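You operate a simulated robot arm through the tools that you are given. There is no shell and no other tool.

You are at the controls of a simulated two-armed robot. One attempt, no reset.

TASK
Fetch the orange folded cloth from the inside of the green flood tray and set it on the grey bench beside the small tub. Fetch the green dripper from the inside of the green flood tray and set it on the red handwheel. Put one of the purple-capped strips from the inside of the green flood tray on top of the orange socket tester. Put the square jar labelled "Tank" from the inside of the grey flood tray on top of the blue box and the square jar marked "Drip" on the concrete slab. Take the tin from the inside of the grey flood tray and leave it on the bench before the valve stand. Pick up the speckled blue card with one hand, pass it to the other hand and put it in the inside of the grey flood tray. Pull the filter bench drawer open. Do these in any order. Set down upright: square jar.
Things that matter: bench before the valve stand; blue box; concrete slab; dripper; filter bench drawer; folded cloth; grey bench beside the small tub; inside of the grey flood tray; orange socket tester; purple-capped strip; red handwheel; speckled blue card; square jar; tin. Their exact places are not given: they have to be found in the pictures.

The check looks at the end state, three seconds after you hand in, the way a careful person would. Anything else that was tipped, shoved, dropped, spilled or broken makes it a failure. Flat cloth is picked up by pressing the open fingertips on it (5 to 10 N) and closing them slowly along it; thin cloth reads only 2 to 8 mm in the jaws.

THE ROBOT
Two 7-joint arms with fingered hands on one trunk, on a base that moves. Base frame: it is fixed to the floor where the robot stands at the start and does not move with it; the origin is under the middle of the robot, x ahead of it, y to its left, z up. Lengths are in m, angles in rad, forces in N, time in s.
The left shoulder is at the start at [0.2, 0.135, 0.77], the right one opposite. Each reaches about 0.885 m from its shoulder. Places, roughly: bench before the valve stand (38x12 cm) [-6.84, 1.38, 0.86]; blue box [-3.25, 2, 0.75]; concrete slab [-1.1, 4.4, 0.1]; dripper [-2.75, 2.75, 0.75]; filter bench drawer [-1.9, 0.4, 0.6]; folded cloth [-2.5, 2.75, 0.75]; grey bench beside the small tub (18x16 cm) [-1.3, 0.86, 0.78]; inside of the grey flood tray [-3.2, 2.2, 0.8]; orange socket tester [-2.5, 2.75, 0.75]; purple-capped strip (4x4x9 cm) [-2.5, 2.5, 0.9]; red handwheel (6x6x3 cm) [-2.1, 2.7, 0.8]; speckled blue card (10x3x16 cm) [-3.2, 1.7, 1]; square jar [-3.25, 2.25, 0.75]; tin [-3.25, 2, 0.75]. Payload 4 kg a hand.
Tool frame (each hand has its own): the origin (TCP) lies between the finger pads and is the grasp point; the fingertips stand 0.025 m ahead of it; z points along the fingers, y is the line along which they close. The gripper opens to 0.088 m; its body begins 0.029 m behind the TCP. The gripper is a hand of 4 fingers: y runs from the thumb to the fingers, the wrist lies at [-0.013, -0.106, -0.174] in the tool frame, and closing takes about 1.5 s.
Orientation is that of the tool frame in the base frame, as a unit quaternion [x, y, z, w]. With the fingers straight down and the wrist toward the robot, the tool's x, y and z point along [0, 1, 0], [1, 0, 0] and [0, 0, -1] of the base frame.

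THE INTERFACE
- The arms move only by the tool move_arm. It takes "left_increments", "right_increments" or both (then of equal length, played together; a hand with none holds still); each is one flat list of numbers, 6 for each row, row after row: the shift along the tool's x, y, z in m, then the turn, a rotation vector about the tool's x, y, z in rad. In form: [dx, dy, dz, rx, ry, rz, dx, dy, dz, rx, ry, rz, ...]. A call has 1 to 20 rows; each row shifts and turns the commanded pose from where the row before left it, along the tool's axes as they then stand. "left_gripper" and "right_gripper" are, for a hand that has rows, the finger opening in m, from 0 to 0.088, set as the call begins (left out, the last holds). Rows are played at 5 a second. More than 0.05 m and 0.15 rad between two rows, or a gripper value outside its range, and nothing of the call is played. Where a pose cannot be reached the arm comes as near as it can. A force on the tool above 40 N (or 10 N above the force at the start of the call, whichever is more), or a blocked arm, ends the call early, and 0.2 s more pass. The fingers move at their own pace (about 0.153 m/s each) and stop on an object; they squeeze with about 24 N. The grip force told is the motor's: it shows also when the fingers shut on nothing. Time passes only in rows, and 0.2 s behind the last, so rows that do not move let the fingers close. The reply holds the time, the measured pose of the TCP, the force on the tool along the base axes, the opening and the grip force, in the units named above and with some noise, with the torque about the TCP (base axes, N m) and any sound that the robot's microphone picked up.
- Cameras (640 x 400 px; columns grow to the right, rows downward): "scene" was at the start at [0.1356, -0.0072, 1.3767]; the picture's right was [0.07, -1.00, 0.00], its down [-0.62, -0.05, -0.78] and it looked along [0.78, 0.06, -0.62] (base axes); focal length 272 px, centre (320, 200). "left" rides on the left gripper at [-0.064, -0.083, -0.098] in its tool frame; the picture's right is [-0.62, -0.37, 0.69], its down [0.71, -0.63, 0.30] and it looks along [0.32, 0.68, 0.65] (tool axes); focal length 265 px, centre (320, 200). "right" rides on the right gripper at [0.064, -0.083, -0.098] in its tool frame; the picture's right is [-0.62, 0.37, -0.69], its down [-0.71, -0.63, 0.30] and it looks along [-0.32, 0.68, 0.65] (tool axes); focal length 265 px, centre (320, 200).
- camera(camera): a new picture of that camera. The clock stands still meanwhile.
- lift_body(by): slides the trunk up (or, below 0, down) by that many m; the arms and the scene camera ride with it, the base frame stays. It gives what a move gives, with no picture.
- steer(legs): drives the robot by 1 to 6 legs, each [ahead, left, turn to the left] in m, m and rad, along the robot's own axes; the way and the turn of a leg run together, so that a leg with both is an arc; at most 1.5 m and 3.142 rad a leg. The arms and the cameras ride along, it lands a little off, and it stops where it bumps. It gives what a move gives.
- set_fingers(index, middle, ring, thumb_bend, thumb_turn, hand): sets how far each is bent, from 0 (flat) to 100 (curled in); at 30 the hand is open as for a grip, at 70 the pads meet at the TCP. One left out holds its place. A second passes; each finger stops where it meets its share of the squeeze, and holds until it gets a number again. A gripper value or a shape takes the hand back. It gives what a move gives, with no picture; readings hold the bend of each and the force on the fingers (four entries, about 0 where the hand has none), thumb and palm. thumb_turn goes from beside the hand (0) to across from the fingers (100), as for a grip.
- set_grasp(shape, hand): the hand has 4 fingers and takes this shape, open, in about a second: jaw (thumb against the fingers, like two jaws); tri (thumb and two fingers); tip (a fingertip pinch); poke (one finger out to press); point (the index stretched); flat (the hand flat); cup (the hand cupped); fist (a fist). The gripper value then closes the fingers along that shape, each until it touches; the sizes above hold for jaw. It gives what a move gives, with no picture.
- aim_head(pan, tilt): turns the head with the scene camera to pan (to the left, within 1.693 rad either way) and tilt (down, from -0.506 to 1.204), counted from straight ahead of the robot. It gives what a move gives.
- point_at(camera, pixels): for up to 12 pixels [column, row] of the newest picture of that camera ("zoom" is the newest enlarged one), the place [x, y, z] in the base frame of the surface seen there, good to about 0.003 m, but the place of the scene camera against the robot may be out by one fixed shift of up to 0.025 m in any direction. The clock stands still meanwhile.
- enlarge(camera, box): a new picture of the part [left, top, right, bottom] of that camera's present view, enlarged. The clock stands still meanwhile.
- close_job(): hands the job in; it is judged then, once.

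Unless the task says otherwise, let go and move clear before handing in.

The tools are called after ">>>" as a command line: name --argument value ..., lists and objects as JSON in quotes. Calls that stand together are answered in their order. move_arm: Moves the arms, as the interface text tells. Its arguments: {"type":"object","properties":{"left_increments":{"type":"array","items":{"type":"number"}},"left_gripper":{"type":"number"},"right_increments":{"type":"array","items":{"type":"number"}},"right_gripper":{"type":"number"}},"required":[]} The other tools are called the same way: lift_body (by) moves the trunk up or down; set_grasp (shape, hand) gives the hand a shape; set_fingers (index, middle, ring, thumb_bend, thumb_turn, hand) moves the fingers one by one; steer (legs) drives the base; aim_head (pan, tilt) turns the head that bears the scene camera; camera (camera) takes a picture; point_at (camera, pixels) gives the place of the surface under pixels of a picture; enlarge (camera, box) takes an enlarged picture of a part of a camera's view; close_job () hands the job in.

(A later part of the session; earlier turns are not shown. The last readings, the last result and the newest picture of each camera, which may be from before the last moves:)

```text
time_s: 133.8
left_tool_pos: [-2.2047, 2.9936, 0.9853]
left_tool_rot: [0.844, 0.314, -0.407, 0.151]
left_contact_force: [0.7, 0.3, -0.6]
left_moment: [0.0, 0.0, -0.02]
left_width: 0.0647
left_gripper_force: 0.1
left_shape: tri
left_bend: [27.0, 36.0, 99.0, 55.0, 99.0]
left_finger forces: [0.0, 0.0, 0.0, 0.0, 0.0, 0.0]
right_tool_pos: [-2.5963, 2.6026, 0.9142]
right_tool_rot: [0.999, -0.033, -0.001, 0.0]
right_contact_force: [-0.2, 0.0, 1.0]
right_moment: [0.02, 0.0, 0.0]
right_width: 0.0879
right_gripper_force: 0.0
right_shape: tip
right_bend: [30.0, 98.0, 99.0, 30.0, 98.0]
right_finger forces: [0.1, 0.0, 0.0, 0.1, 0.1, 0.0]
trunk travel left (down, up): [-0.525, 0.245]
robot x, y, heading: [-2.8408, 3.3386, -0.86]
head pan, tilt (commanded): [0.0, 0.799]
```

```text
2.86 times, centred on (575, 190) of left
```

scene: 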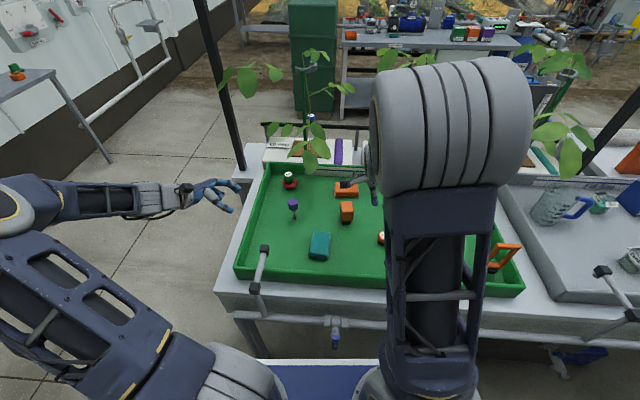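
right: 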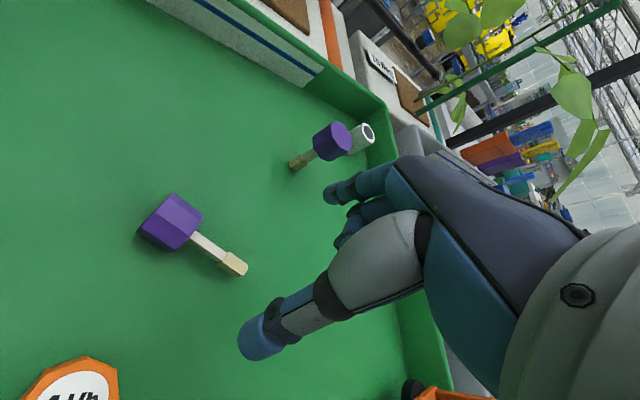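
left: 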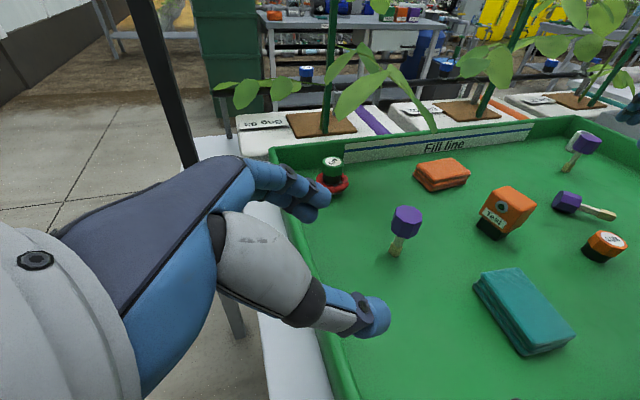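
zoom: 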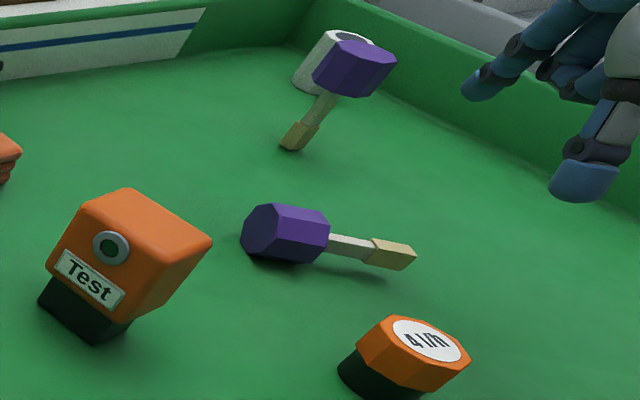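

With the tip shape only index and thumb are out. I close them in the air to see where the tips meet relative to the TCP.

>>> move_arm --right_increments '[0, 0, 0, 0, 0, 0, 0, 0, 0, 0, 0, 0, 0, 0, 0, 0, 0, 0, 0, 0, 0, 0, 0, 0, 0, 0, 0, 0, 0, 0]' --right_gripper 0.012

>>> enlarge --camera "left" --box '[530, 100, 640, 210]'

>>> enlarge --camera "right" --box '[220, 150, 420, 340]'

```text
time_s: 135.0
left_tool_pos: [-2.2055, 2.9938, 0.9847]
left_tool_rot: [0.845, 0.313, -0.407, 0.151]
left_contact_force: [0.3, 0.0, -0.3]
left_moment: [0.0, -0.01, -0.02]
left_width: 0.0646
left_gripper_force: 0.1
left_shape: tri
left_bend: [27.0, 36.0, 99.0, 55.0, 99.0]
left_finger forces: [0.1, 0.1, 0.0, 0.1, 0.0, 0.0]
right_tool_pos: [-2.5968, 2.604, 0.9149]
right_tool_rot: [0.999, -0.033, 0.0, 0.0]
right_contact_force: [-0.3, -0.5, -0.6]
right_moment: [0.01, 0.0, 0.0]
right_width: 0.0122
right_gripper_force: 0.0
right_shape: tip
right_bend: [72.0, 98.0, 99.0, 74.0, 100.0]
right_finger forces: [0.0, 0.1, 0.1, 0.0, 0.0, 0.0]
trunk travel left (down, up): [-0.525, 0.245]
robot x, y, heading: [-2.8361, 3.3396, -0.855]
head pan, tilt (commanded): [0.0, 0.799]
```

```text
3.64 times, centred on (585, 155) of left
```

zoom: 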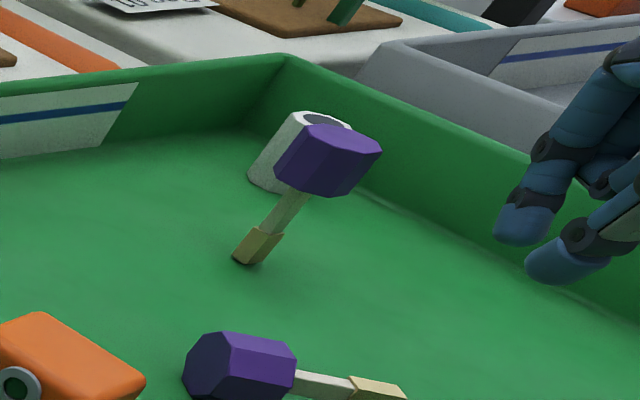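

```text
2.11 times, centred on (320, 245) of right
```

zoom: 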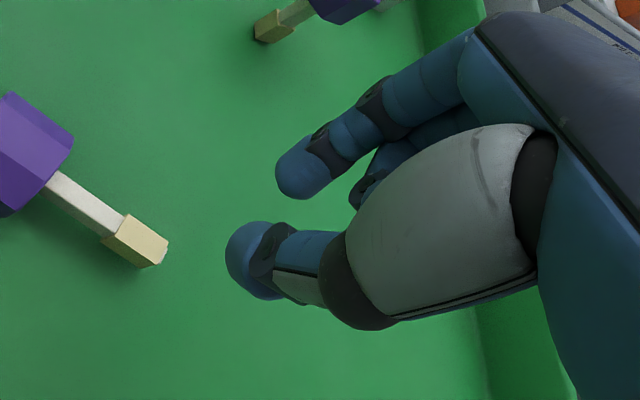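

I measure the tips' positions.

>>> point_at --camera "zoom" --pixels '[[280, 180], [290, 195], [310, 190], [232, 255], [250, 232], [265, 235], [290, 160]]'

```text
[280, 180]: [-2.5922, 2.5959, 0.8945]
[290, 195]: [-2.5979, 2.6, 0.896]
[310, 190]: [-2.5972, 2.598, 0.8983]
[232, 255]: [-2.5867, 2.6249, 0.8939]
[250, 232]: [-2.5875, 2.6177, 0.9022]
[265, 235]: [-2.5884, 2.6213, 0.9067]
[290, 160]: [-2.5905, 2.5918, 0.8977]
```

The fingertips (rounded, about 2.3 cm below the TCP) do the holding, so they must meet the object at mid-height; I was too low. I switch to the three-finger shape and regrasp the cap with the TCP at z ≈ 0.822.

>>> set_grasp --shape "tri" --hand "right"

>>> move_arm --right_increments '[0.0259, -0.0007, 0, 0, 0, 0, 0.0259, -0.0007, 0, 0, 0, 0, 0, 0, 0.035, 0, 0, 0, 0, 0, 0.035, 0, 0, 0, 0, 0, 0.015, 0, 0, 0, 0, 0, 0.007, 0, 0, 0, 0, 0, 0, 0, 0, 0]' --right_gripper 0.065

>>> enlarge --camera "left" --box '[510, 140, 640, 260]'

>>> enlarge --camera "right" --box '[220, 150, 420, 340]'

```text
time_s: 135.9
left_tool_pos: [-2.2057, 2.9942, 0.9851]
left_tool_rot: [0.845, 0.313, -0.408, 0.151]
left_contact_force: [0.7, 0.2, -0.3]
left_moment: [-0.04, 0.05, 0.02]
left_width: 0.0648
left_gripper_force: 0.1
left_shape: tri
left_bend: [27.0, 36.0, 99.0, 55.0, 99.0]
left_finger forces: [0.0, 0.0, 0.1, 0.0, 0.0, 0.0]
right_tool_pos: [-2.5959, 2.6048, 0.915]
right_tool_rot: [0.999, -0.032, 0.0, 0.0]
right_contact_force: [0.1, 0.6, -0.1]
right_moment: [-0.02, 0.02, 0.03]
right_width: 0.0875
right_gripper_force: 0.1
right_shape: tri
right_bend: [30.0, 30.0, 99.0, 30.0, 98.0]
right_finger forces: [0.1, 0.1, 0.0, 0.1, 0.0, 0.0]
trunk travel left (down, up): [-0.525, 0.245]
robot x, y, heading: [-2.8387, 3.338, -0.863]
head pan, tilt (commanded): [0.0, 0.799]
```

```text
time_s: 137.5
left_tool_pos: [-2.205, 2.9945, 0.9849]
left_tool_rot: [0.844, 0.313, -0.407, 0.151]
left_contact_force: [0.6, -0.5, -0.5]
left_moment: [0.02, 0.04, 0.02]
left_width: 0.0645
left_gripper_force: 0.2
left_shape: tri
left_bend: [27.0, 36.0, 99.0, 55.0, 99.0]
left_finger forces: [0.1, 0.0, 0.0, 0.0, 0.0, 0.1]
right_tool_pos: [-2.5427, 2.6019, 0.8226]
right_tool_rot: [0.999, -0.032, 0.0, 0.0]
right_contact_force: [0.0, -0.3, -0.2]
right_moment: [0.03, 0.03, -0.02]
right_width: 0.0653
right_gripper_force: 0.0
right_shape: tri
right_bend: [27.0, 36.0, 99.0, 55.0, 99.0]
right_finger forces: [0.1, 0.1, 0.0, 0.1, 0.1, 0.1]
trunk travel left (down, up): [-0.525, 0.245]
robot x, y, heading: [-2.8387, 3.3409, -0.86]
head pan, tilt (commanded): [0.0, 0.799]
```

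```text
3.33 times, centred on (575, 200) of left
```

zoom: 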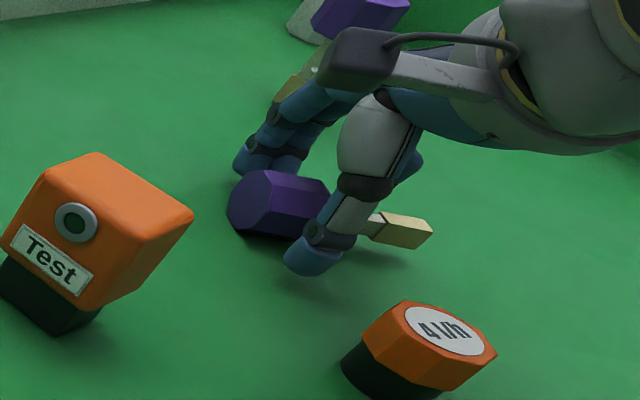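

```text
2.11 times, centred on (320, 245) of right
```

zoom: 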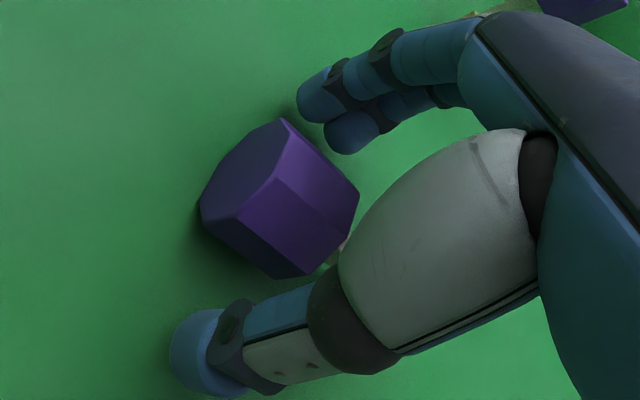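

The cap sits between the two fingers and thumb. I close and check the width.

>>> move_arm --right_increments '[0, 0, 0, 0, 0, 0, 0, 0, 0, 0, 0, 0, 0, 0, 0, 0, 0, 0, 0, 0, 0, 0, 0, 0, 0, 0, 0, 0, 0, 0, 0, 0, 0, 0, 0, 0, 0, 0, 0, 0, 0, 0]' --right_gripper 0.0

>>> enlarge --camera "left" --box '[510, 140, 640, 260]'

>>> enlarge --camera "right" --box '[220, 150, 420, 340]'

```text
time_s: 139.1
left_tool_pos: [-2.2036, 2.9947, 0.9856]
left_tool_rot: [0.844, 0.314, -0.408, 0.151]
left_contact_force: [1.0, 0.3, -0.2]
left_moment: [0.02, 0.01, -0.01]
left_width: 0.0647
left_gripper_force: 0.1
left_shape: tri
left_bend: [27.0, 36.0, 99.0, 55.0, 99.0]
left_finger forces: [0.0, 0.1, 0.0, 0.0, 0.0, 0.1]
right_tool_pos: [-2.5438, 2.6022, 0.8231]
right_tool_rot: [0.999, -0.032, -0.001, 0.0]
right_contact_force: [0.5, -0.1, -0.8]
right_moment: [-0.01, 0.01, 0.0]
right_width: 0.0275
right_gripper_force: 23.2
right_shape: tri
right_bend: [74.0, 54.0, 100.0, 74.0, 100.0]
right_finger forces: [11.2, 10.5, 0.0, 0.0, 21.6, 0.0]
trunk travel left (down, up): [-0.525, 0.245]
robot x, y, heading: [-2.8411, 3.3404, -0.862]
head pan, tilt (commanded): [0.0, 0.799]
```

```text
3.33 times, centred on (575, 200) of left
```

zoom: 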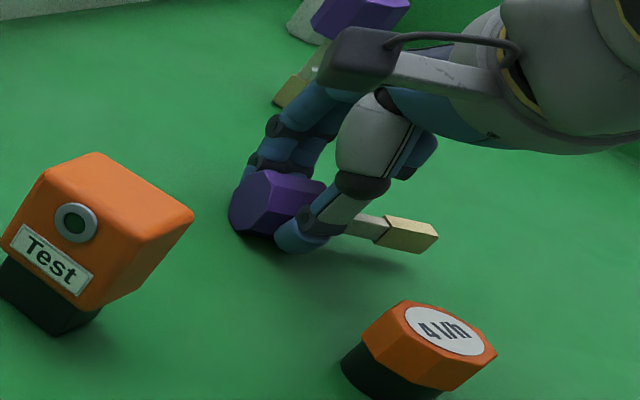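

```text
2.11 times, centred on (320, 245) of right
```

zoom: 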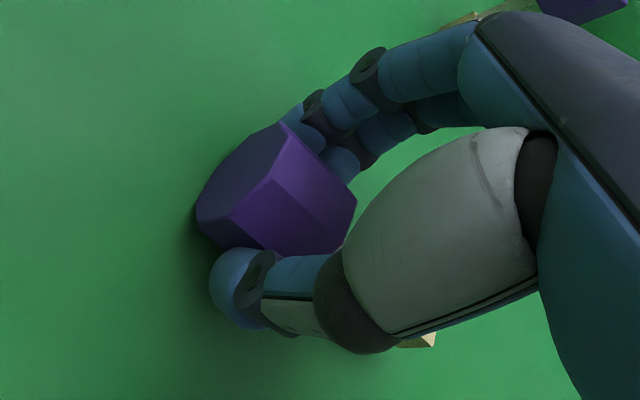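

Now the grip is proper: 27.5 mm with both fingers and thumb loaded. I lift by 12 cm and check the strip stays level.

>>> move_arm --right_increments '[0, 0, -0.02, 0, 0, 0, 0, 0, -0.03, 0, 0, 0, 0, 0, -0.04, 0, 0, 0, 0, 0, -0.03, 0, 0, 0, 0, 0, 0, 0, 0, 0]'

>>> camera --camera "left"

>>> enlarge --camera "left" --box '[510, 80, 640, 220]'

```text
time_s: 140.3
left_tool_pos: [-2.2047, 2.993, 0.9861]
left_tool_rot: [0.845, 0.313, -0.407, 0.151]
left_contact_force: [-1.4, -0.3, 1.0]
left_moment: [-0.04, 0.02, -0.01]
left_width: 0.0647
left_gripper_force: 0.0
left_shape: tri
left_bend: [27.0, 36.0, 99.0, 55.0, 99.0]
left_finger forces: [0.0, 0.1, 0.0, 0.0, 0.1, 0.0]
right_tool_pos: [-2.5435, 2.6013, 0.9425]
right_tool_rot: [0.999, -0.032, 0.0, 0.0]
right_contact_force: [-0.8, -0.2, -0.4]
right_moment: [0.01, 0.0, 0.01]
right_width: 0.0279
right_gripper_force: 24.3
right_shape: tri
right_bend: [74.0, 54.0, 100.0, 74.0, 100.0]
right_finger forces: [11.2, 10.6, 0.0, 0.0, 21.5, 0.0]
trunk travel left (down, up): [-0.525, 0.245]
robot x, y, heading: [-2.8395, 3.3411, -0.857]
head pan, tilt (commanded): [0.0, 0.799]
```

```text
taken
```

left: 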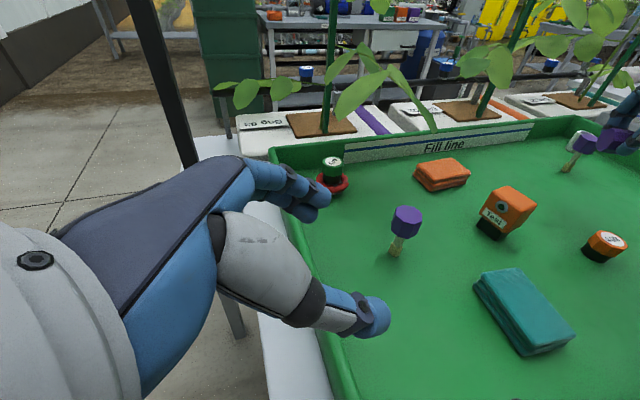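

```text
2.86 times, centred on (575, 150) of left
```

zoom: 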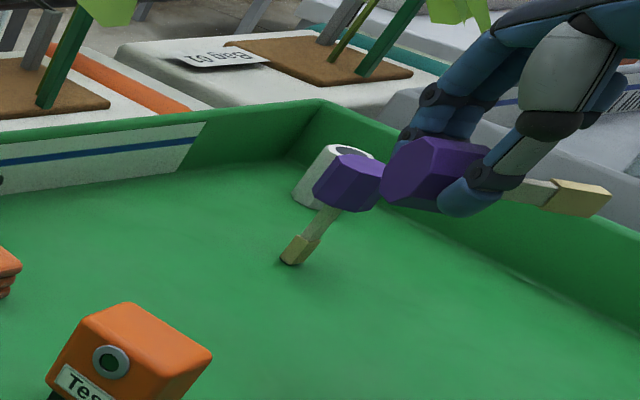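

The strip hangs level. I carry it to the tester so that its balance point comes over the tester's top centre at [-2.4155, 2.7147].

>>> move_arm --right_increments '[0, 0, -0.015, 0, 0, 0, 0.0301, -0.0304, 0, 0, 0, 0, 0.0301, -0.0304, 0, 0, 0, 0, 0.0301, -0.0304, 0, 0, 0, 0, 0.0301, -0.0304, 0, 0, 0, 0, 0, 0, 0.03, 0, 0, 0, 0, 0, 0, 0, 0, 0]'

>>> enlarge --camera "left" --box '[460, 110, 620, 250]'

>>> camera --camera "right"

```text
time_s: 141.9
left_tool_pos: [-2.2045, 2.9952, 0.9847]
left_tool_rot: [0.845, 0.313, -0.407, 0.151]
left_contact_force: [0.7, -0.2, 0.0]
left_moment: [0.0, 0.06, -0.01]
left_width: 0.0648
left_gripper_force: 0.1
left_shape: tri
left_bend: [27.0, 36.0, 99.0, 55.0, 99.0]
left_finger forces: [0.0, 0.1, 0.0, 0.0, 0.1, 0.0]
right_tool_pos: [-2.4148, 2.715, 0.9269]
right_tool_rot: [0.999, -0.032, 0.0, 0.001]
right_contact_force: [-0.4, 0.1, -1.0]
right_moment: [0.02, 0.01, 0.01]
right_width: 0.0274
right_gripper_force: 23.7
right_shape: tri
right_bend: [74.0, 54.0, 100.0, 74.0, 100.0]
right_finger forces: [11.1, 10.5, 0.0, 0.0, 21.6, 0.1]
trunk travel left (down, up): [-0.525, 0.245]
robot x, y, heading: [-2.8384, 3.3408, -0.865]
head pan, tilt (commanded): [0.0, 0.799]
```

```text
2.86 times, centred on (540, 180) of left
```

zoom: 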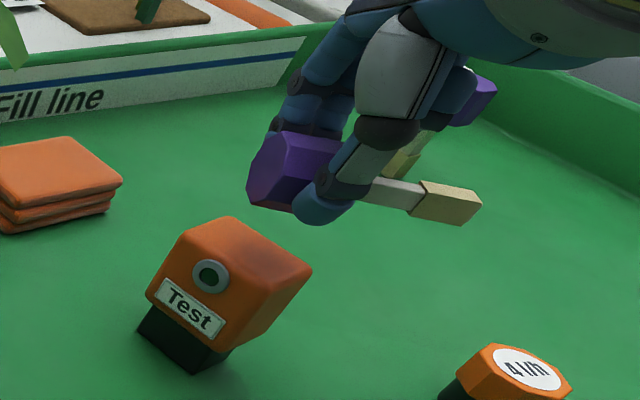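

```text
taken
```

right: 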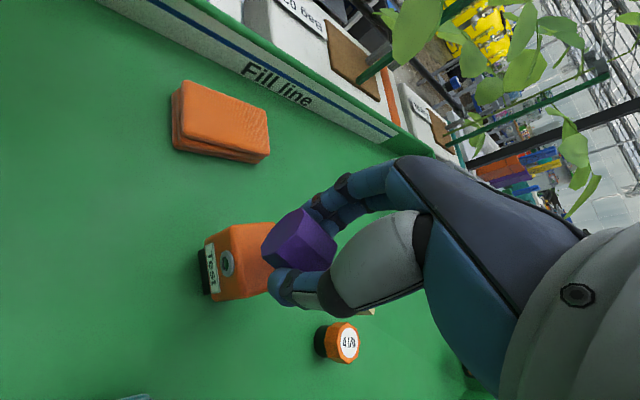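

I measure the cap and stick in the left view and the tester's top again to verify the alignment.

>>> point_at --camera "zoom" --pixels '[[300, 145], [330, 155], [310, 180], [265, 175], [400, 193], [445, 203], [235, 225], [300, 270], [250, 255], [275, 275]]'

```text
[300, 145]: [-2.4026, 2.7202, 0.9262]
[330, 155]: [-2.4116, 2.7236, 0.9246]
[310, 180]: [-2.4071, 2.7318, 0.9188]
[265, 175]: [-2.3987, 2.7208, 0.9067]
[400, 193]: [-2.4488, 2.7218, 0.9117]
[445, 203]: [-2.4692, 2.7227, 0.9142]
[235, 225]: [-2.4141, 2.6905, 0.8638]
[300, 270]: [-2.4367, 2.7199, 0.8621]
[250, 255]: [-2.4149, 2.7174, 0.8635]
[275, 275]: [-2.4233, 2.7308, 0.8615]
```

The balance point is about 5 mm off toward −x/+y. I correct and lower to just above the tester.

>>> move_arm --right_increments '[0.0053, 0.0047, 0.012, 0, 0, 0, 0, 0, 0.01, 0, 0, 0, 0, 0, 0.003, 0, 0, 0, 0, 0, 0, 0, 0, 0]'

>>> enlarge --camera "left" --box '[480, 140, 580, 250]'

>>> enlarge --camera "right" --box '[180, 170, 380, 330]'

```text
time_s: 142.9
left_tool_pos: [-2.2039, 2.9944, 0.9861]
left_tool_rot: [0.845, 0.314, -0.406, 0.151]
left_contact_force: [0.8, -0.2, 0.5]
left_moment: [0.0, 0.01, 0.02]
left_width: 0.0646
left_gripper_force: 0.0
left_shape: tri
left_bend: [27.0, 36.0, 99.0, 55.0, 99.0]
left_finger forces: [0.1, 0.1, 0.1, 0.0, 0.0, 0.0]
right_tool_pos: [-2.4104, 2.7094, 0.9018]
right_tool_rot: [0.999, -0.033, 0.0, -0.001]
right_contact_force: [-0.3, 0.8, 0.1]
right_moment: [0.03, 0.01, 0.01]
right_width: 0.0274
right_gripper_force: 24.0
right_shape: tri
right_bend: [74.0, 54.0, 100.0, 74.0, 100.0]
right_finger forces: [11.2, 10.5, 0.0, 0.1, 21.6, 0.0]
trunk travel left (down, up): [-0.525, 0.245]
robot x, y, heading: [-2.8358, 3.3359, -0.86]
head pan, tilt (commanded): [0.0, 0.799]
```

```text
3.64 times, centred on (530, 195) of left
```

zoom: 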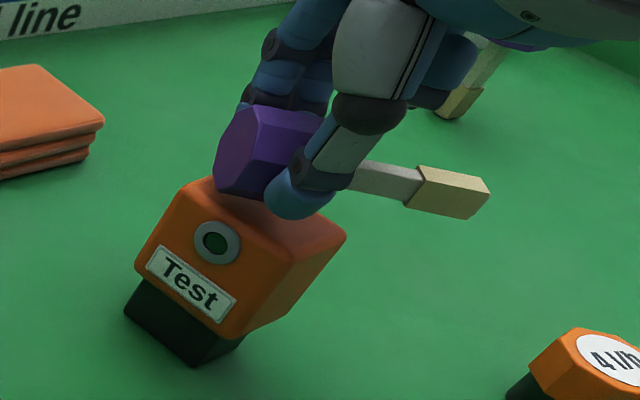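

```text
2.50 times, centred on (280, 250) of right
```

zoom: 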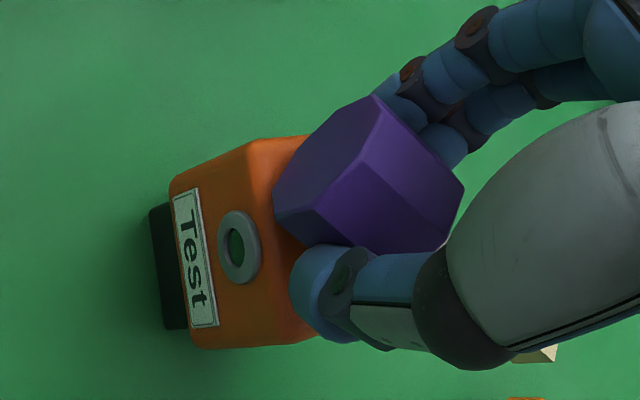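

The cap is well over the tester's top. I lower in small steps until contact.

>>> move_arm --right_increments '[0, 0, 0.003, 0, 0, 0, 0, 0, 0, 0, 0, 0]'

>>> move_arm --right_increments '[0, 0, 0.002, 0, 0, 0, 0, 0, 0, 0, 0, 0]'

```text
time_s: 143.5
left_tool_pos: [-2.2047, 2.9935, 0.9848]
left_tool_rot: [0.845, 0.313, -0.407, 0.151]
left_contact_force: [0.2, 0.4, 1.0]
left_moment: [0.01, 0.0, 0.0]
left_width: 0.0649
left_gripper_force: 0.0
left_shape: tri
left_bend: [27.0, 36.0, 99.0, 55.0, 99.0]
left_finger forces: [0.0, 0.1, 0.0, 0.0, 0.0, 0.0]
right_tool_pos: [-2.4111, 2.7095, 0.8992]
right_tool_rot: [0.999, -0.033, 0.0, -0.001]
right_contact_force: [-0.4, -0.6, -0.5]
right_moment: [0.0, 0.0, -0.01]
right_width: 0.0276
right_gripper_force: 24.7
right_shape: tri
right_bend: [74.0, 54.0, 100.0, 74.0, 100.0]
right_finger forces: [11.3, 10.5, 0.0, 0.0, 21.6, 0.1]
trunk travel left (down, up): [-0.525, 0.245]
robot x, y, heading: [-2.8378, 3.3393, -0.859]
head pan, tilt (commanded): [0.0, 0.799]
```

```text
time_s: 144.1
left_tool_pos: [-2.2048, 2.9933, 0.9851]
left_tool_rot: [0.844, 0.314, -0.407, 0.151]
left_contact_force: [-0.1, 0.4, -0.2]
left_moment: [0.0, 0.0, 0.02]
left_width: 0.0649
left_gripper_force: 0.1
left_shape: tri
left_bend: [27.0, 36.0, 99.0, 55.0, 99.0]
left_finger forces: [0.1, 0.0, 0.0, 0.0, 0.1, 0.0]
right_tool_pos: [-2.4099, 2.7102, 0.8981]
right_tool_rot: [0.999, -0.033, 0.0, 0.001]
right_contact_force: [0.2, 0.2, 0.1]
right_moment: [0.0, -0.01, -0.01]
right_width: 0.0272
right_gripper_force: 23.2
right_shape: tri
right_bend: [74.0, 54.0, 100.0, 74.0, 100.0]
right_finger forces: [11.2, 10.4, 0.1, 0.0, 21.6, 0.1]
trunk travel left (down, up): [-0.525, 0.245]
robot x, y, heading: [-2.8412, 3.3408, -0.861]
head pan, tilt (commanded): [0.0, 0.799]
```

Still no contact; I go on in 1.5-2 mm steps.

>>> move_arm --right_increments '[0, 0, 0.002, 0, 0, 0, 0, 0, 0, 0, 0, 0]'

>>> move_arm --right_increments '[0, 0, 0.0015, 0, 0, 0, 0, 0, 0, 0, 0, 0]'

```text
time_s: 144.7
left_tool_pos: [-2.2045, 2.9941, 0.9851]
left_tool_rot: [0.844, 0.313, -0.408, 0.152]
left_contact_force: [0.0, -0.8, 0.7]
left_moment: [-0.02, -0.01, 0.02]
left_width: 0.0646
left_gripper_force: 0.1
left_shape: tri
left_bend: [27.0, 36.0, 99.0, 55.0, 99.0]
left_finger forces: [0.1, 0.0, 0.0, 0.1, 0.0, 0.0]
right_tool_pos: [-2.4106, 2.7119, 0.8955]
right_tool_rot: [0.999, -0.032, -0.001, 0.001]
right_contact_force: [-0.4, 0.9, 0.6]
right_moment: [0.04, -0.05, 0.0]
right_width: 0.0274
right_gripper_force: 23.8
right_shape: tri
right_bend: [74.0, 54.0, 100.0, 74.0, 100.0]
right_finger forces: [11.2, 10.5, 0.1, 0.0, 21.9, 0.0]
trunk travel left (down, up): [-0.525, 0.245]
robot x, y, heading: [-2.8406, 3.3399, -0.863]
head pan, tilt (commanded): [0.0, 0.799]
```

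```text
time_s: 145.3
left_tool_pos: [-2.2042, 2.9936, 0.9854]
left_tool_rot: [0.844, 0.313, -0.408, 0.151]
left_contact_force: [0.1, -0.8, 0.9]
left_moment: [0.02, -0.01, 0.03]
left_width: 0.0649
left_gripper_force: 0.1
left_shape: tri
left_bend: [27.0, 36.0, 99.0, 55.0, 99.0]
left_finger forces: [0.0, 0.0, 0.0, 0.1, 0.0, 0.0]
right_tool_pos: [-2.4091, 2.7098, 0.8946]
right_tool_rot: [0.999, -0.033, 0.001, 0.001]
right_contact_force: [-1.0, 0.6, 7.6]
right_moment: [0.07, 0.02, -0.02]
right_width: 0.0278
right_gripper_force: 23.8
right_shape: tri
right_bend: [74.0, 54.0, 100.0, 74.0, 100.0]
right_finger forces: [11.5, 11.0, 0.0, 0.0, 23.3, 0.0]
trunk travel left (down, up): [-0.525, 0.245]
robot x, y, heading: [-2.8398, 3.3419, -0.864]
head pan, tilt (commanded): [0.0, 0.799]
```

Contact at 7.6 N. I check the seating from the left before opening.

>>> enlarge --camera "left" --box '[480, 140, 580, 250]'

>>> move_arm --right_increments '[0, 0, -0.0008, 0, 0, 0, 0, 0, 0, 0, 0, 0]'

>>> move_arm --right_increments '[0, 0, 0, 0, 0, 0, 0, 0, 0, 0, 0, 0, 0, 0, 0, 0, 0, 0, 0, 0, 0, 0, 0, 0]' --right_gripper 0.05

>>> enlarge --camera "left" --box '[480, 140, 580, 250]'

```text
3.64 times, centred on (530, 195) of left
```

zoom: 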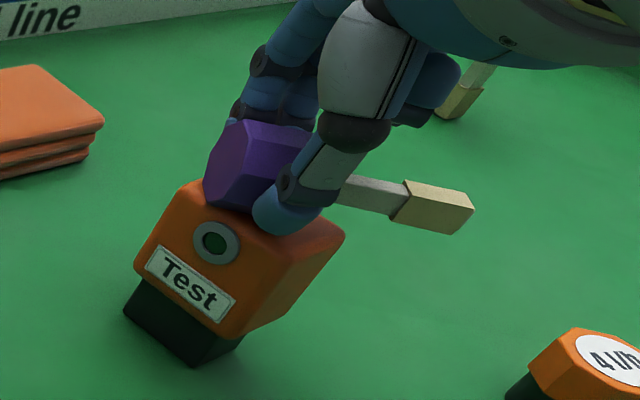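

```text
time_s: 145.9
left_tool_pos: [-2.2045, 2.9956, 0.9855]
left_tool_rot: [0.844, 0.313, -0.408, 0.151]
left_contact_force: [-0.4, -0.2, -0.2]
left_moment: [0.04, -0.01, -0.01]
left_width: 0.0649
left_gripper_force: 0.1
left_shape: tri
left_bend: [27.0, 36.0, 99.0, 55.0, 99.0]
left_finger forces: [0.0, 0.1, 0.0, 0.0, 0.1, 0.1]
right_tool_pos: [-2.41, 2.7114, 0.8957]
right_tool_rot: [0.999, -0.032, 0.0, 0.001]
right_contact_force: [0.2, -1.0, 5.2]
right_moment: [-0.03, 0.0, -0.01]
right_width: 0.0277
right_gripper_force: 24.2
right_shape: tri
right_bend: [74.0, 54.0, 100.0, 74.0, 100.0]
right_finger forces: [12.1, 11.4, 0.0, 0.0, 22.5, 0.1]
trunk travel left (down, up): [-0.525, 0.245]
robot x, y, heading: [-2.8386, 3.3369, -0.862]
head pan, tilt (commanded): [0.0, 0.799]
```

```text
time_s: 146.9
left_tool_pos: [-2.2048, 2.9927, 0.9855]
left_tool_rot: [0.845, 0.314, -0.407, 0.151]
left_contact_force: [0.0, 0.4, 0.7]
left_moment: [0.0, -0.01, 0.0]
left_width: 0.0648
left_gripper_force: 0.1
left_shape: tri
left_bend: [27.0, 36.0, 99.0, 55.0, 99.0]
left_finger forces: [0.0, 0.0, 0.0, 0.1, 0.2, 0.0]
right_tool_pos: [-2.4103, 2.7111, 0.8952]
right_tool_rot: [0.999, -0.032, 0.0, 0.0]
right_contact_force: [0.4, -0.8, 0.3]
right_moment: [-0.02, 0.02, 0.0]
right_width: 0.0494
right_gripper_force: 0.0
right_shape: tri
right_bend: [74.0, 42.0, 99.0, 66.0, 100.0]
right_finger forces: [0.0, 0.0, 0.1, 0.0, 0.1, 0.0]
trunk travel left (down, up): [-0.525, 0.245]
robot x, y, heading: [-2.8433, 3.3388, -0.861]
head pan, tilt (commanded): [0.0, 0.799]
```

```text
3.64 times, centred on (530, 195) of left
```

zoom: 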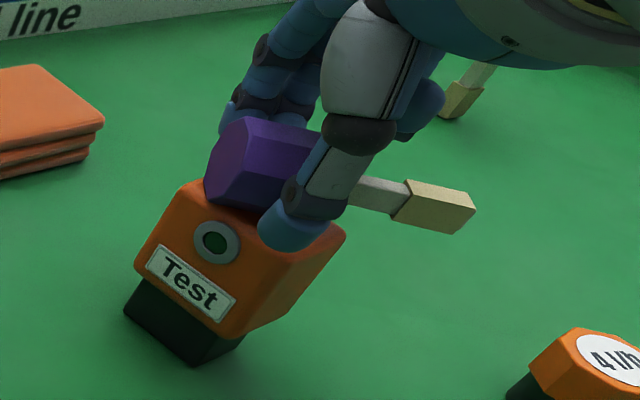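

The strip rests on the tester by its cap with the fingers off. I open further and raise the hand straight up.

>>> move_arm --right_increments '[0, 0, 0, 0, 0, 0, 0, 0, 0, 0, 0, 0, 0, 0, 0, 0, 0, 0, 0, 0, -0.01, 0, 0, 0, 0, 0, -0.02, 0, 0, 0, 0, 0, -0.04, 0, 0, 0, 0, 0, -0.04, 0, 0, 0, 0, 0, -0.04, 0, 0, 0, 0, 0, 0, 0, 0, 0]' --right_gripper 0.08

>>> enlarge --camera "left" --box '[480, 140, 580, 250]'

>>> camera --camera "scene"

```text
time_s: 148.9
left_tool_pos: [-2.2046, 2.9948, 0.9855]
left_tool_rot: [0.845, 0.313, -0.407, 0.151]
left_contact_force: [-0.7, 0.0, 0.5]
left_moment: [0.0, 0.0, 0.0]
left_width: 0.0646
left_gripper_force: 0.0
left_shape: tri
left_bend: [27.0, 36.0, 99.0, 55.0, 99.0]
left_finger forces: [0.0, 0.0, 0.1, 0.0, 0.0, 0.0]
right_tool_pos: [-2.4097, 2.7109, 1.0454]
right_tool_rot: [0.999, -0.033, 0.0, 0.0]
right_contact_force: [0.6, -0.8, 0.1]
right_moment: [-0.01, 0.01, -0.02]
right_width: 0.08
right_gripper_force: 0.1
right_shape: tri
right_bend: [29.0, 32.0, 99.0, 32.0, 98.0]
right_finger forces: [0.0, 0.1, 0.0, 0.0, 0.1, 0.0]
trunk travel left (down, up): [-0.525, 0.245]
robot x, y, heading: [-2.8373, 3.3403, -0.865]
head pan, tilt (commanded): [0.0, 0.799]
```

```text
3.64 times, centred on (530, 195) of left
```

zoom: 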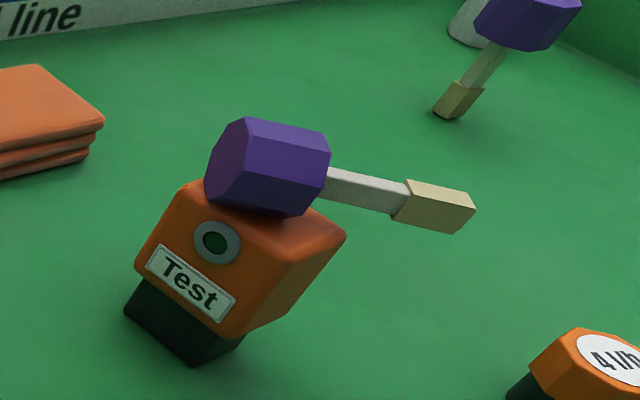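

```text
taken
```

scene: 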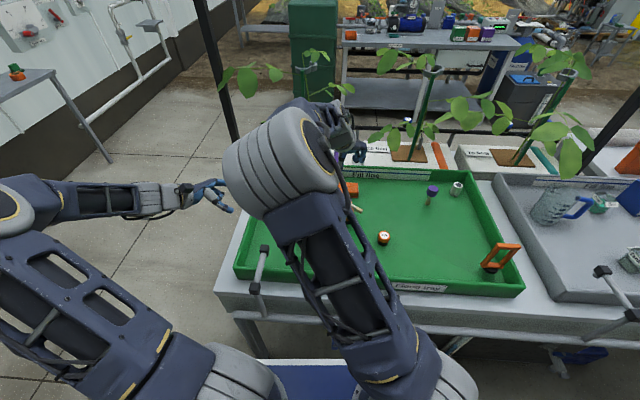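

The strip lies securely on top of the tester. Next the orange cloth: I set the right hand to jaw, raise it, turn it back and move above the cloth, keeping slightly right because of the leaves.

>>> set_grasp --shape "jaw" --hand "right"

>>> move_arm --right_increments '[0, 0, -0.04, 0, 0, 0, 0, 0, -0.04, 0, 0, 0, 0, 0, 0, 0, 0, -0.1292, 0, 0, 0, 0, 0, -0.1292, 0, 0, 0, 0, 0, -0.1292, 0, 0, 0, 0, 0, -0.1292, 0, 0, 0, 0, 0, -0.1292, 0, 0, 0, 0, 0, -0.1292, -0.0113, 0.0413, 0, 0, 0, 0, -0.0113, 0.0413, 0, 0, 0, 0, 0, 0, 0, 0, 0, 0]'

>>> camera --camera "right"

```text
time_s: 149.8
left_tool_pos: [-2.206, 2.9943, 0.9862]
left_tool_rot: [0.844, 0.314, -0.407, 0.151]
left_contact_force: [0.5, 0.3, 0.3]
left_moment: [0.01, 0.0, -0.01]
left_width: 0.0648
left_gripper_force: 0.0
left_shape: tri
left_bend: [27.0, 36.0, 99.0, 55.0, 99.0]
left_finger forces: [0.0, 0.1, 0.1, 0.1, 0.0, 0.1]
right_tool_pos: [-2.4099, 2.7102, 1.0451]
right_tool_rot: [0.999, -0.032, 0.0, 0.0]
right_contact_force: [-0.2, 0.4, 0.3]
right_moment: [0.01, 0.02, 0.04]
right_width: 0.0879
right_gripper_force: 0.0
right_shape: jaw
right_bend: [30.0, 30.0, 30.0, 30.0, 98.0]
right_finger forces: [0.1, 0.1, 0.0, 0.0, 0.1, 0.0]
trunk travel left (down, up): [-0.525, 0.245]
robot x, y, heading: [-2.8381, 3.341, -0.856]
head pan, tilt (commanded): [0.0, 0.799]
```

```text
time_s: 152.2
left_tool_pos: [-2.2049, 2.9941, 0.985]
left_tool_rot: [0.845, 0.313, -0.407, 0.151]
left_contact_force: [0.6, 0.7, 0.2]
left_moment: [-0.01, -0.01, -0.02]
left_width: 0.0648
left_gripper_force: 0.1
left_shape: tri
left_bend: [27.0, 36.0, 99.0, 55.0, 99.0]
left_finger forces: [0.0, 0.0, 0.0, 0.0, 0.0, 0.1]
right_tool_pos: [-2.3728, 2.6332, 1.1242]
right_tool_rot: [0.937, 0.349, 0.0, 0.0]
right_contact_force: [-0.1, 0.4, -0.7]
right_moment: [-0.01, 0.02, 0.0]
right_width: 0.0876
right_gripper_force: 0.2
right_shape: jaw
right_bend: [30.0, 30.0, 30.0, 30.0, 98.0]
right_finger forces: [0.0, 0.1, 0.0, 0.1, 0.0, 0.0]
trunk travel left (down, up): [-0.525, 0.245]
robot x, y, heading: [-2.8387, 3.339, -0.862]
head pan, tilt (commanded): [0.0, 0.799]
```

```text
taken
```

right: 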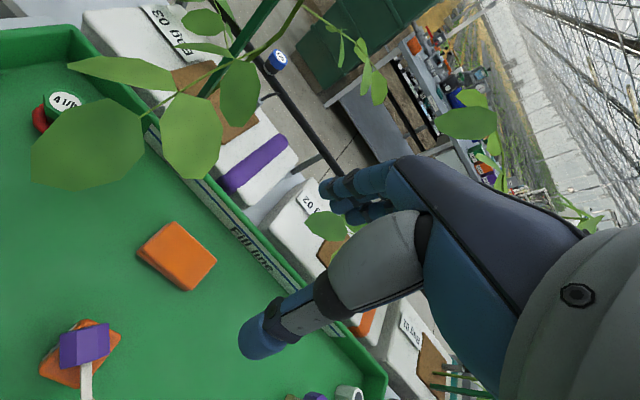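

The cloth shows at (177,255), with leaves at (190,135) and (325,225). I measure the cloth's corners and the leaves.

>>> enlarge --camera "right" --box '[110, 200, 250, 310]'

>>> point_at --camera "zoom" --pixels '[[220, 90], [385, 215], [285, 310], [125, 190], [250, 200], [300, 300], [140, 215], [260, 330]]'

>>> point_at --camera "right" --pixels '[[195, 170], [215, 120], [240, 115], [90, 170], [325, 225], [355, 230], [465, 122], [350, 50], [240, 222], [270, 262]]'

```text
3.64 times, centred on (180, 255) of right
```

zoom: 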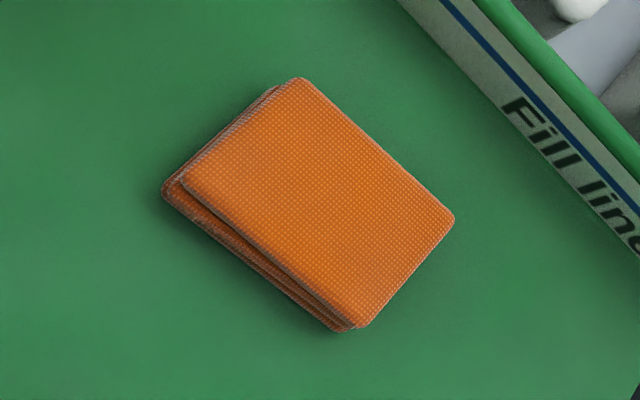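

```text
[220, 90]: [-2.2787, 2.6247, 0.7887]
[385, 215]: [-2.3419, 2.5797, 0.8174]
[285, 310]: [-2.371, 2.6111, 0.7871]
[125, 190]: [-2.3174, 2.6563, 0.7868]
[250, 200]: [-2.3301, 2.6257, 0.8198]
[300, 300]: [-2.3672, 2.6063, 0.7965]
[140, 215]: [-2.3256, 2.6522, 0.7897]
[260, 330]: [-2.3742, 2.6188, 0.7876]
```

```text
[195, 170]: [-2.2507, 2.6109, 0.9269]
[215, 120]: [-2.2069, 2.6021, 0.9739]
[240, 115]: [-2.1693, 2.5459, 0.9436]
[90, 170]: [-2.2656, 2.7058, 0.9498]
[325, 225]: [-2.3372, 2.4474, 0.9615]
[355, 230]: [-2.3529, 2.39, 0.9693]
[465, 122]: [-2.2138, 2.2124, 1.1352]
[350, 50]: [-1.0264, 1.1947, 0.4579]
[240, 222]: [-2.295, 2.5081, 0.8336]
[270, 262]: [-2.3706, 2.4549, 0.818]
```

I query the cloth's top corners properly.

>>> point_at --camera "zoom" --pixels '[[302, 90], [445, 217], [355, 315], [190, 180], [320, 205]]'

```text
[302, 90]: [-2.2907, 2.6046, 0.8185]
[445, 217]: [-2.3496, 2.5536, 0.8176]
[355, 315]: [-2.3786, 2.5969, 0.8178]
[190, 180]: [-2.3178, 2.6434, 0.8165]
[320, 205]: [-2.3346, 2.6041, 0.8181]
```

The cloth is 7.8 × 5.2 cm, centred at [-2.3345, 2.600], top 0.818, with its short side along my reach. I descend over it with an open hand.

>>> move_arm --right_increments '[-0.0048, 0.025, 0.02, 0, 0, 0, 0, 0.0252, 0.04, 0, 0, 0, 0, 0, 0.04, 0, 0, 0, 0, 0, 0.04, 0, 0, 0, 0, 0, 0.04, 0, 0, 0, 0, 0, 0.04, 0, 0, 0, 0, 0, 0.04, 0, 0, 0, 0, 0, 0.03, 0, 0, 0, 0, 0, 0, 0, 0, 0]' --right_gripper 0.088

>>> camera --camera "right"

>>> camera --camera "left"

```text
time_s: 154.2
left_tool_pos: [-2.2041, 2.9941, 0.9847]
left_tool_rot: [0.844, 0.313, -0.407, 0.151]
left_contact_force: [-0.1, -0.8, -0.5]
left_moment: [0.0, -0.01, 0.01]
left_width: 0.065
left_gripper_force: 0.0
left_shape: tri
left_bend: [27.0, 36.0, 99.0, 55.0, 99.0]
left_finger forces: [0.0, 0.0, 0.0, 0.0, 0.1, 0.0]
right_tool_pos: [-2.3452, 2.5936, 0.835]
right_tool_rot: [0.938, 0.348, -0.001, -0.001]
right_contact_force: [-0.1, 0.5, -0.6]
right_moment: [-0.03, 0.03, -0.02]
right_width: 0.088
right_gripper_force: 0.0
right_shape: jaw
right_bend: [30.0, 30.0, 30.0, 30.0, 98.0]
right_finger forces: [0.0, 0.0, 0.0, 0.1, 0.0, 0.1]
trunk travel left (down, up): [-0.525, 0.245]
robot x, y, heading: [-2.8358, 3.339, -0.86]
head pan, tilt (commanded): [0.0, 0.799]
```

```text
taken
```

right: 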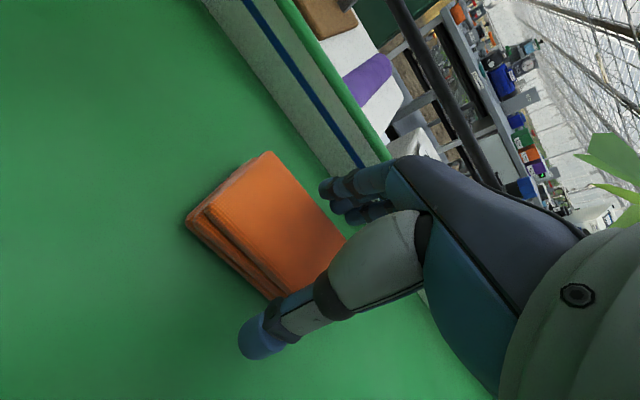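

```text
taken
```

left: 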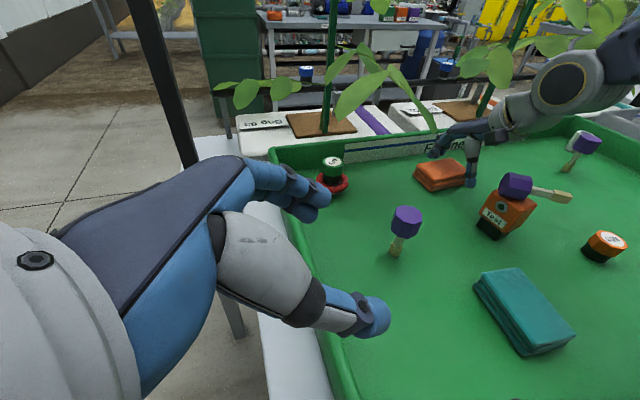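

Fingers and thumb straddle the cloth (thumb tip at 262,335; fingertips at 335,190). I lower the last 14 mm and close slowly.

>>> move_arm --right_increments '[0, 0, 0.008, 0, 0, 0, 0, 0, 0.006, 0, 0, 0, 0, 0, 0, 0, 0, 0]'

>>> move_arm --right_increments '[0, 0, 0, 0, 0, 0, 0, 0, 0, 0, 0, 0, 0, 0, 0, 0, 0, 0, 0, 0, 0, 0, 0, 0, 0, 0, 0, 0, 0, 0, 0, 0, 0, 0, 0, 0, 0, 0, 0, 0, 0, 0]' --right_gripper 0.03

>>> camera --camera "right"

>>> enlarge --camera "left" --box '[390, 90, 560, 240]'

```text
time_s: 155.0
left_tool_pos: [-2.2036, 2.994, 0.9859]
left_tool_rot: [0.844, 0.314, -0.407, 0.151]
left_contact_force: [-0.5, -0.7, 0.0]
left_moment: [-0.02, -0.01, 0.01]
left_width: 0.065
left_gripper_force: 0.2
left_shape: tri
left_bend: [27.0, 36.0, 99.0, 55.0, 99.0]
left_finger forces: [0.0, 0.0, 0.1, 0.0, 0.0, 0.0]
right_tool_pos: [-2.3447, 2.5934, 0.8218]
right_tool_rot: [0.938, 0.348, 0.0, -0.001]
right_contact_force: [-0.6, -0.9, -0.6]
right_moment: [-0.02, -0.02, 0.03]
right_width: 0.0877
right_gripper_force: 0.0
right_shape: jaw
right_bend: [30.0, 30.0, 30.0, 30.0, 98.0]
right_finger forces: [0.0, 0.0, 0.0, 0.1, 0.0, 0.1]
trunk travel left (down, up): [-0.525, 0.245]
robot x, y, heading: [-2.84, 3.3382, -0.856]
head pan, tilt (commanded): [0.0, 0.799]
```

```text
time_s: 156.6
left_tool_pos: [-2.2043, 2.9933, 0.9869]
left_tool_rot: [0.845, 0.313, -0.408, 0.151]
left_contact_force: [-0.4, 0.8, -0.2]
left_moment: [0.0, 0.0, 0.03]
left_width: 0.0649
left_gripper_force: 0.1
left_shape: tri
left_bend: [27.0, 36.0, 99.0, 55.0, 99.0]
left_finger forces: [0.1, 0.0, 0.0, 0.0, 0.0, 0.0]
right_tool_pos: [-2.3444, 2.5931, 0.8204]
right_tool_rot: [0.938, 0.348, 0.0, 0.0]
right_contact_force: [-0.6, 0.0, 0.4]
right_moment: [0.01, -0.03, 0.03]
right_width: 0.0544
right_gripper_force: 23.7
right_shape: jaw
right_bend: [29.0, 42.0, 39.0, 61.0, 99.0]
right_finger forces: [12.0, 7.0, 3.0, 0.0, 21.8, 0.0]
trunk travel left (down, up): [-0.525, 0.245]
robot x, y, heading: [-2.8351, 3.3377, -0.861]
head pan, tilt (commanded): [0.0, 0.799]
```

```text
taken
```

right: 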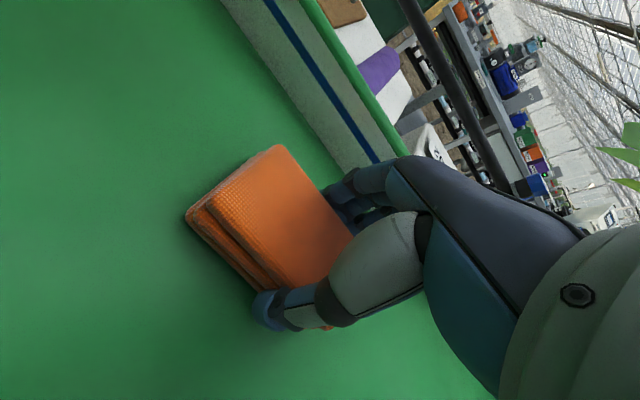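

```text
2.67 times, centred on (475, 165) of left
```

zoom: 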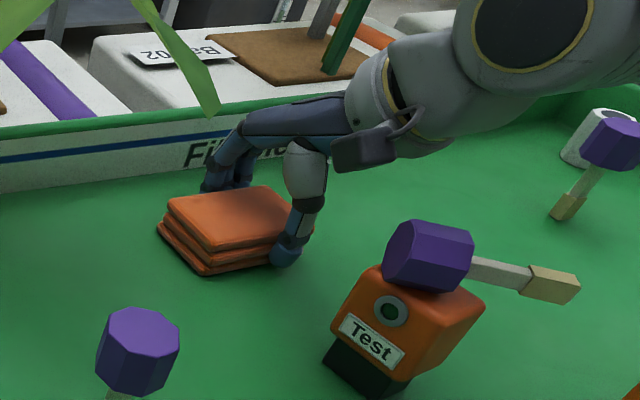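

The cloth is held (54 mm, 24 N). I lift it straight up, then draw it back toward me above everything.

>>> move_arm --right_increments '[0, 0, -0.01, 0, 0, 0, 0, 0, -0.02, 0, 0, 0, 0, 0, -0.03, 0, 0, 0, 0, 0, -0.04, 0, 0, 0, 0, 0, -0.04, 0, 0, 0, 0, 0, -0.04, 0, 0, 0, 0, 0, -0.04, 0, 0, 0, 0, 0, -0.04, 0, 0, 0, 0, -0.04, -0.02, 0, 0, 0, 0, -0.04, 0, 0, 0, 0, 0, -0.04, 0, 0, 0, 0, 0, -0.04, 0, 0, 0, 0, 0, -0.04, 0, 0, 0, 0, 0, 0, 0, 0, 0, 0]'

>>> camera --camera "right"

>>> camera --camera "scene"

```text
time_s: 159.6
left_tool_pos: [-2.2052, 2.9936, 0.9845]
left_tool_rot: [0.845, 0.313, -0.407, 0.151]
left_contact_force: [0.8, 0.2, -0.4]
left_moment: [-0.02, 0.01, 0.01]
left_width: 0.0647
left_gripper_force: 0.0
left_shape: tri
left_bend: [27.0, 36.0, 99.0, 55.0, 99.0]
left_finger forces: [0.0, 0.1, 0.0, 0.0, 0.1, 0.0]
right_tool_pos: [-2.4741, 2.7429, 1.102]
right_tool_rot: [0.938, 0.347, 0.001, -0.001]
right_contact_force: [0.0, -0.6, -0.7]
right_moment: [-0.03, 0.0, -0.03]
right_width: 0.0537
right_gripper_force: 23.9
right_shape: jaw
right_bend: [29.0, 42.0, 39.0, 62.0, 99.0]
right_finger forces: [12.1, 6.9, 3.1, 0.0, 22.0, 0.0]
trunk travel left (down, up): [-0.525, 0.245]
robot x, y, heading: [-2.8368, 3.3391, -0.86]
head pan, tilt (commanded): [0.0, 0.799]
```

```text
taken
```

right: 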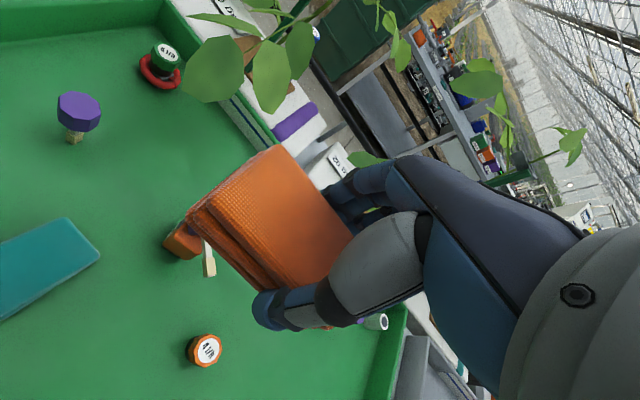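

```text
taken
```

scene: 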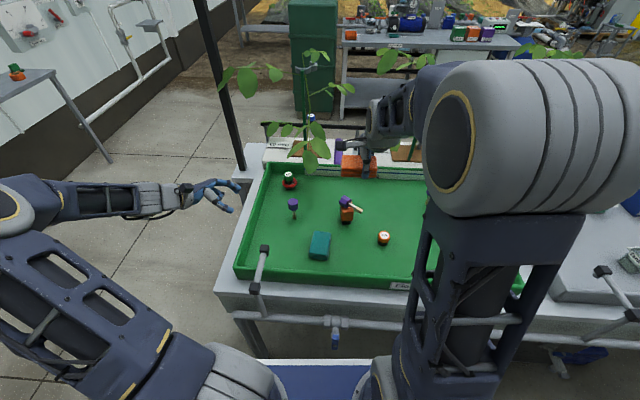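

The cloth is safely in the right hand, and all else in the tray is in place. Before driving off, I look at the grey tray on the right.

>>> aim_head --pan -0.75 --tilt 0.6

>>> camera --camera "scene"

```text
time_s: 160.7
left_tool_pos: [-2.2051, 2.9949, 0.9864]
left_tool_rot: [0.845, 0.314, -0.407, 0.151]
left_contact_force: [-0.1, 0.9, 0.3]
left_moment: [0.02, 0.02, 0.0]
left_width: 0.065
left_gripper_force: 0.0
left_shape: tri
left_bend: [27.0, 36.0, 99.0, 55.0, 99.0]
left_finger forces: [0.0, 0.0, 0.0, 0.0, 0.0, 0.0]
right_tool_pos: [-2.473, 2.744, 1.1008]
right_tool_rot: [0.938, 0.347, 0.0, 0.0]
right_contact_force: [-0.8, 0.3, -0.3]
right_moment: [0.0, -0.02, 0.0]
right_width: 0.0541
right_gripper_force: 24.6
right_shape: jaw
right_bend: [29.0, 42.0, 39.0, 62.0, 99.0]
right_finger forces: [12.1, 6.9, 3.0, 0.0, 22.0, 0.1]
trunk travel left (down, up): [-0.525, 0.245]
robot x, y, heading: [-2.8391, 3.3375, -0.862]
head pan, tilt (commanded): [-0.75, 0.6]
```

```text
taken
```

scene: 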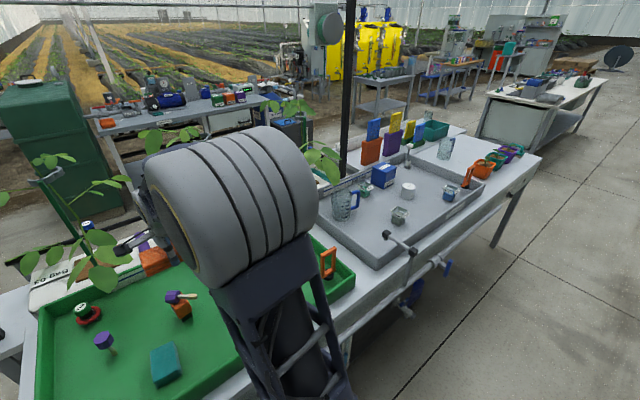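

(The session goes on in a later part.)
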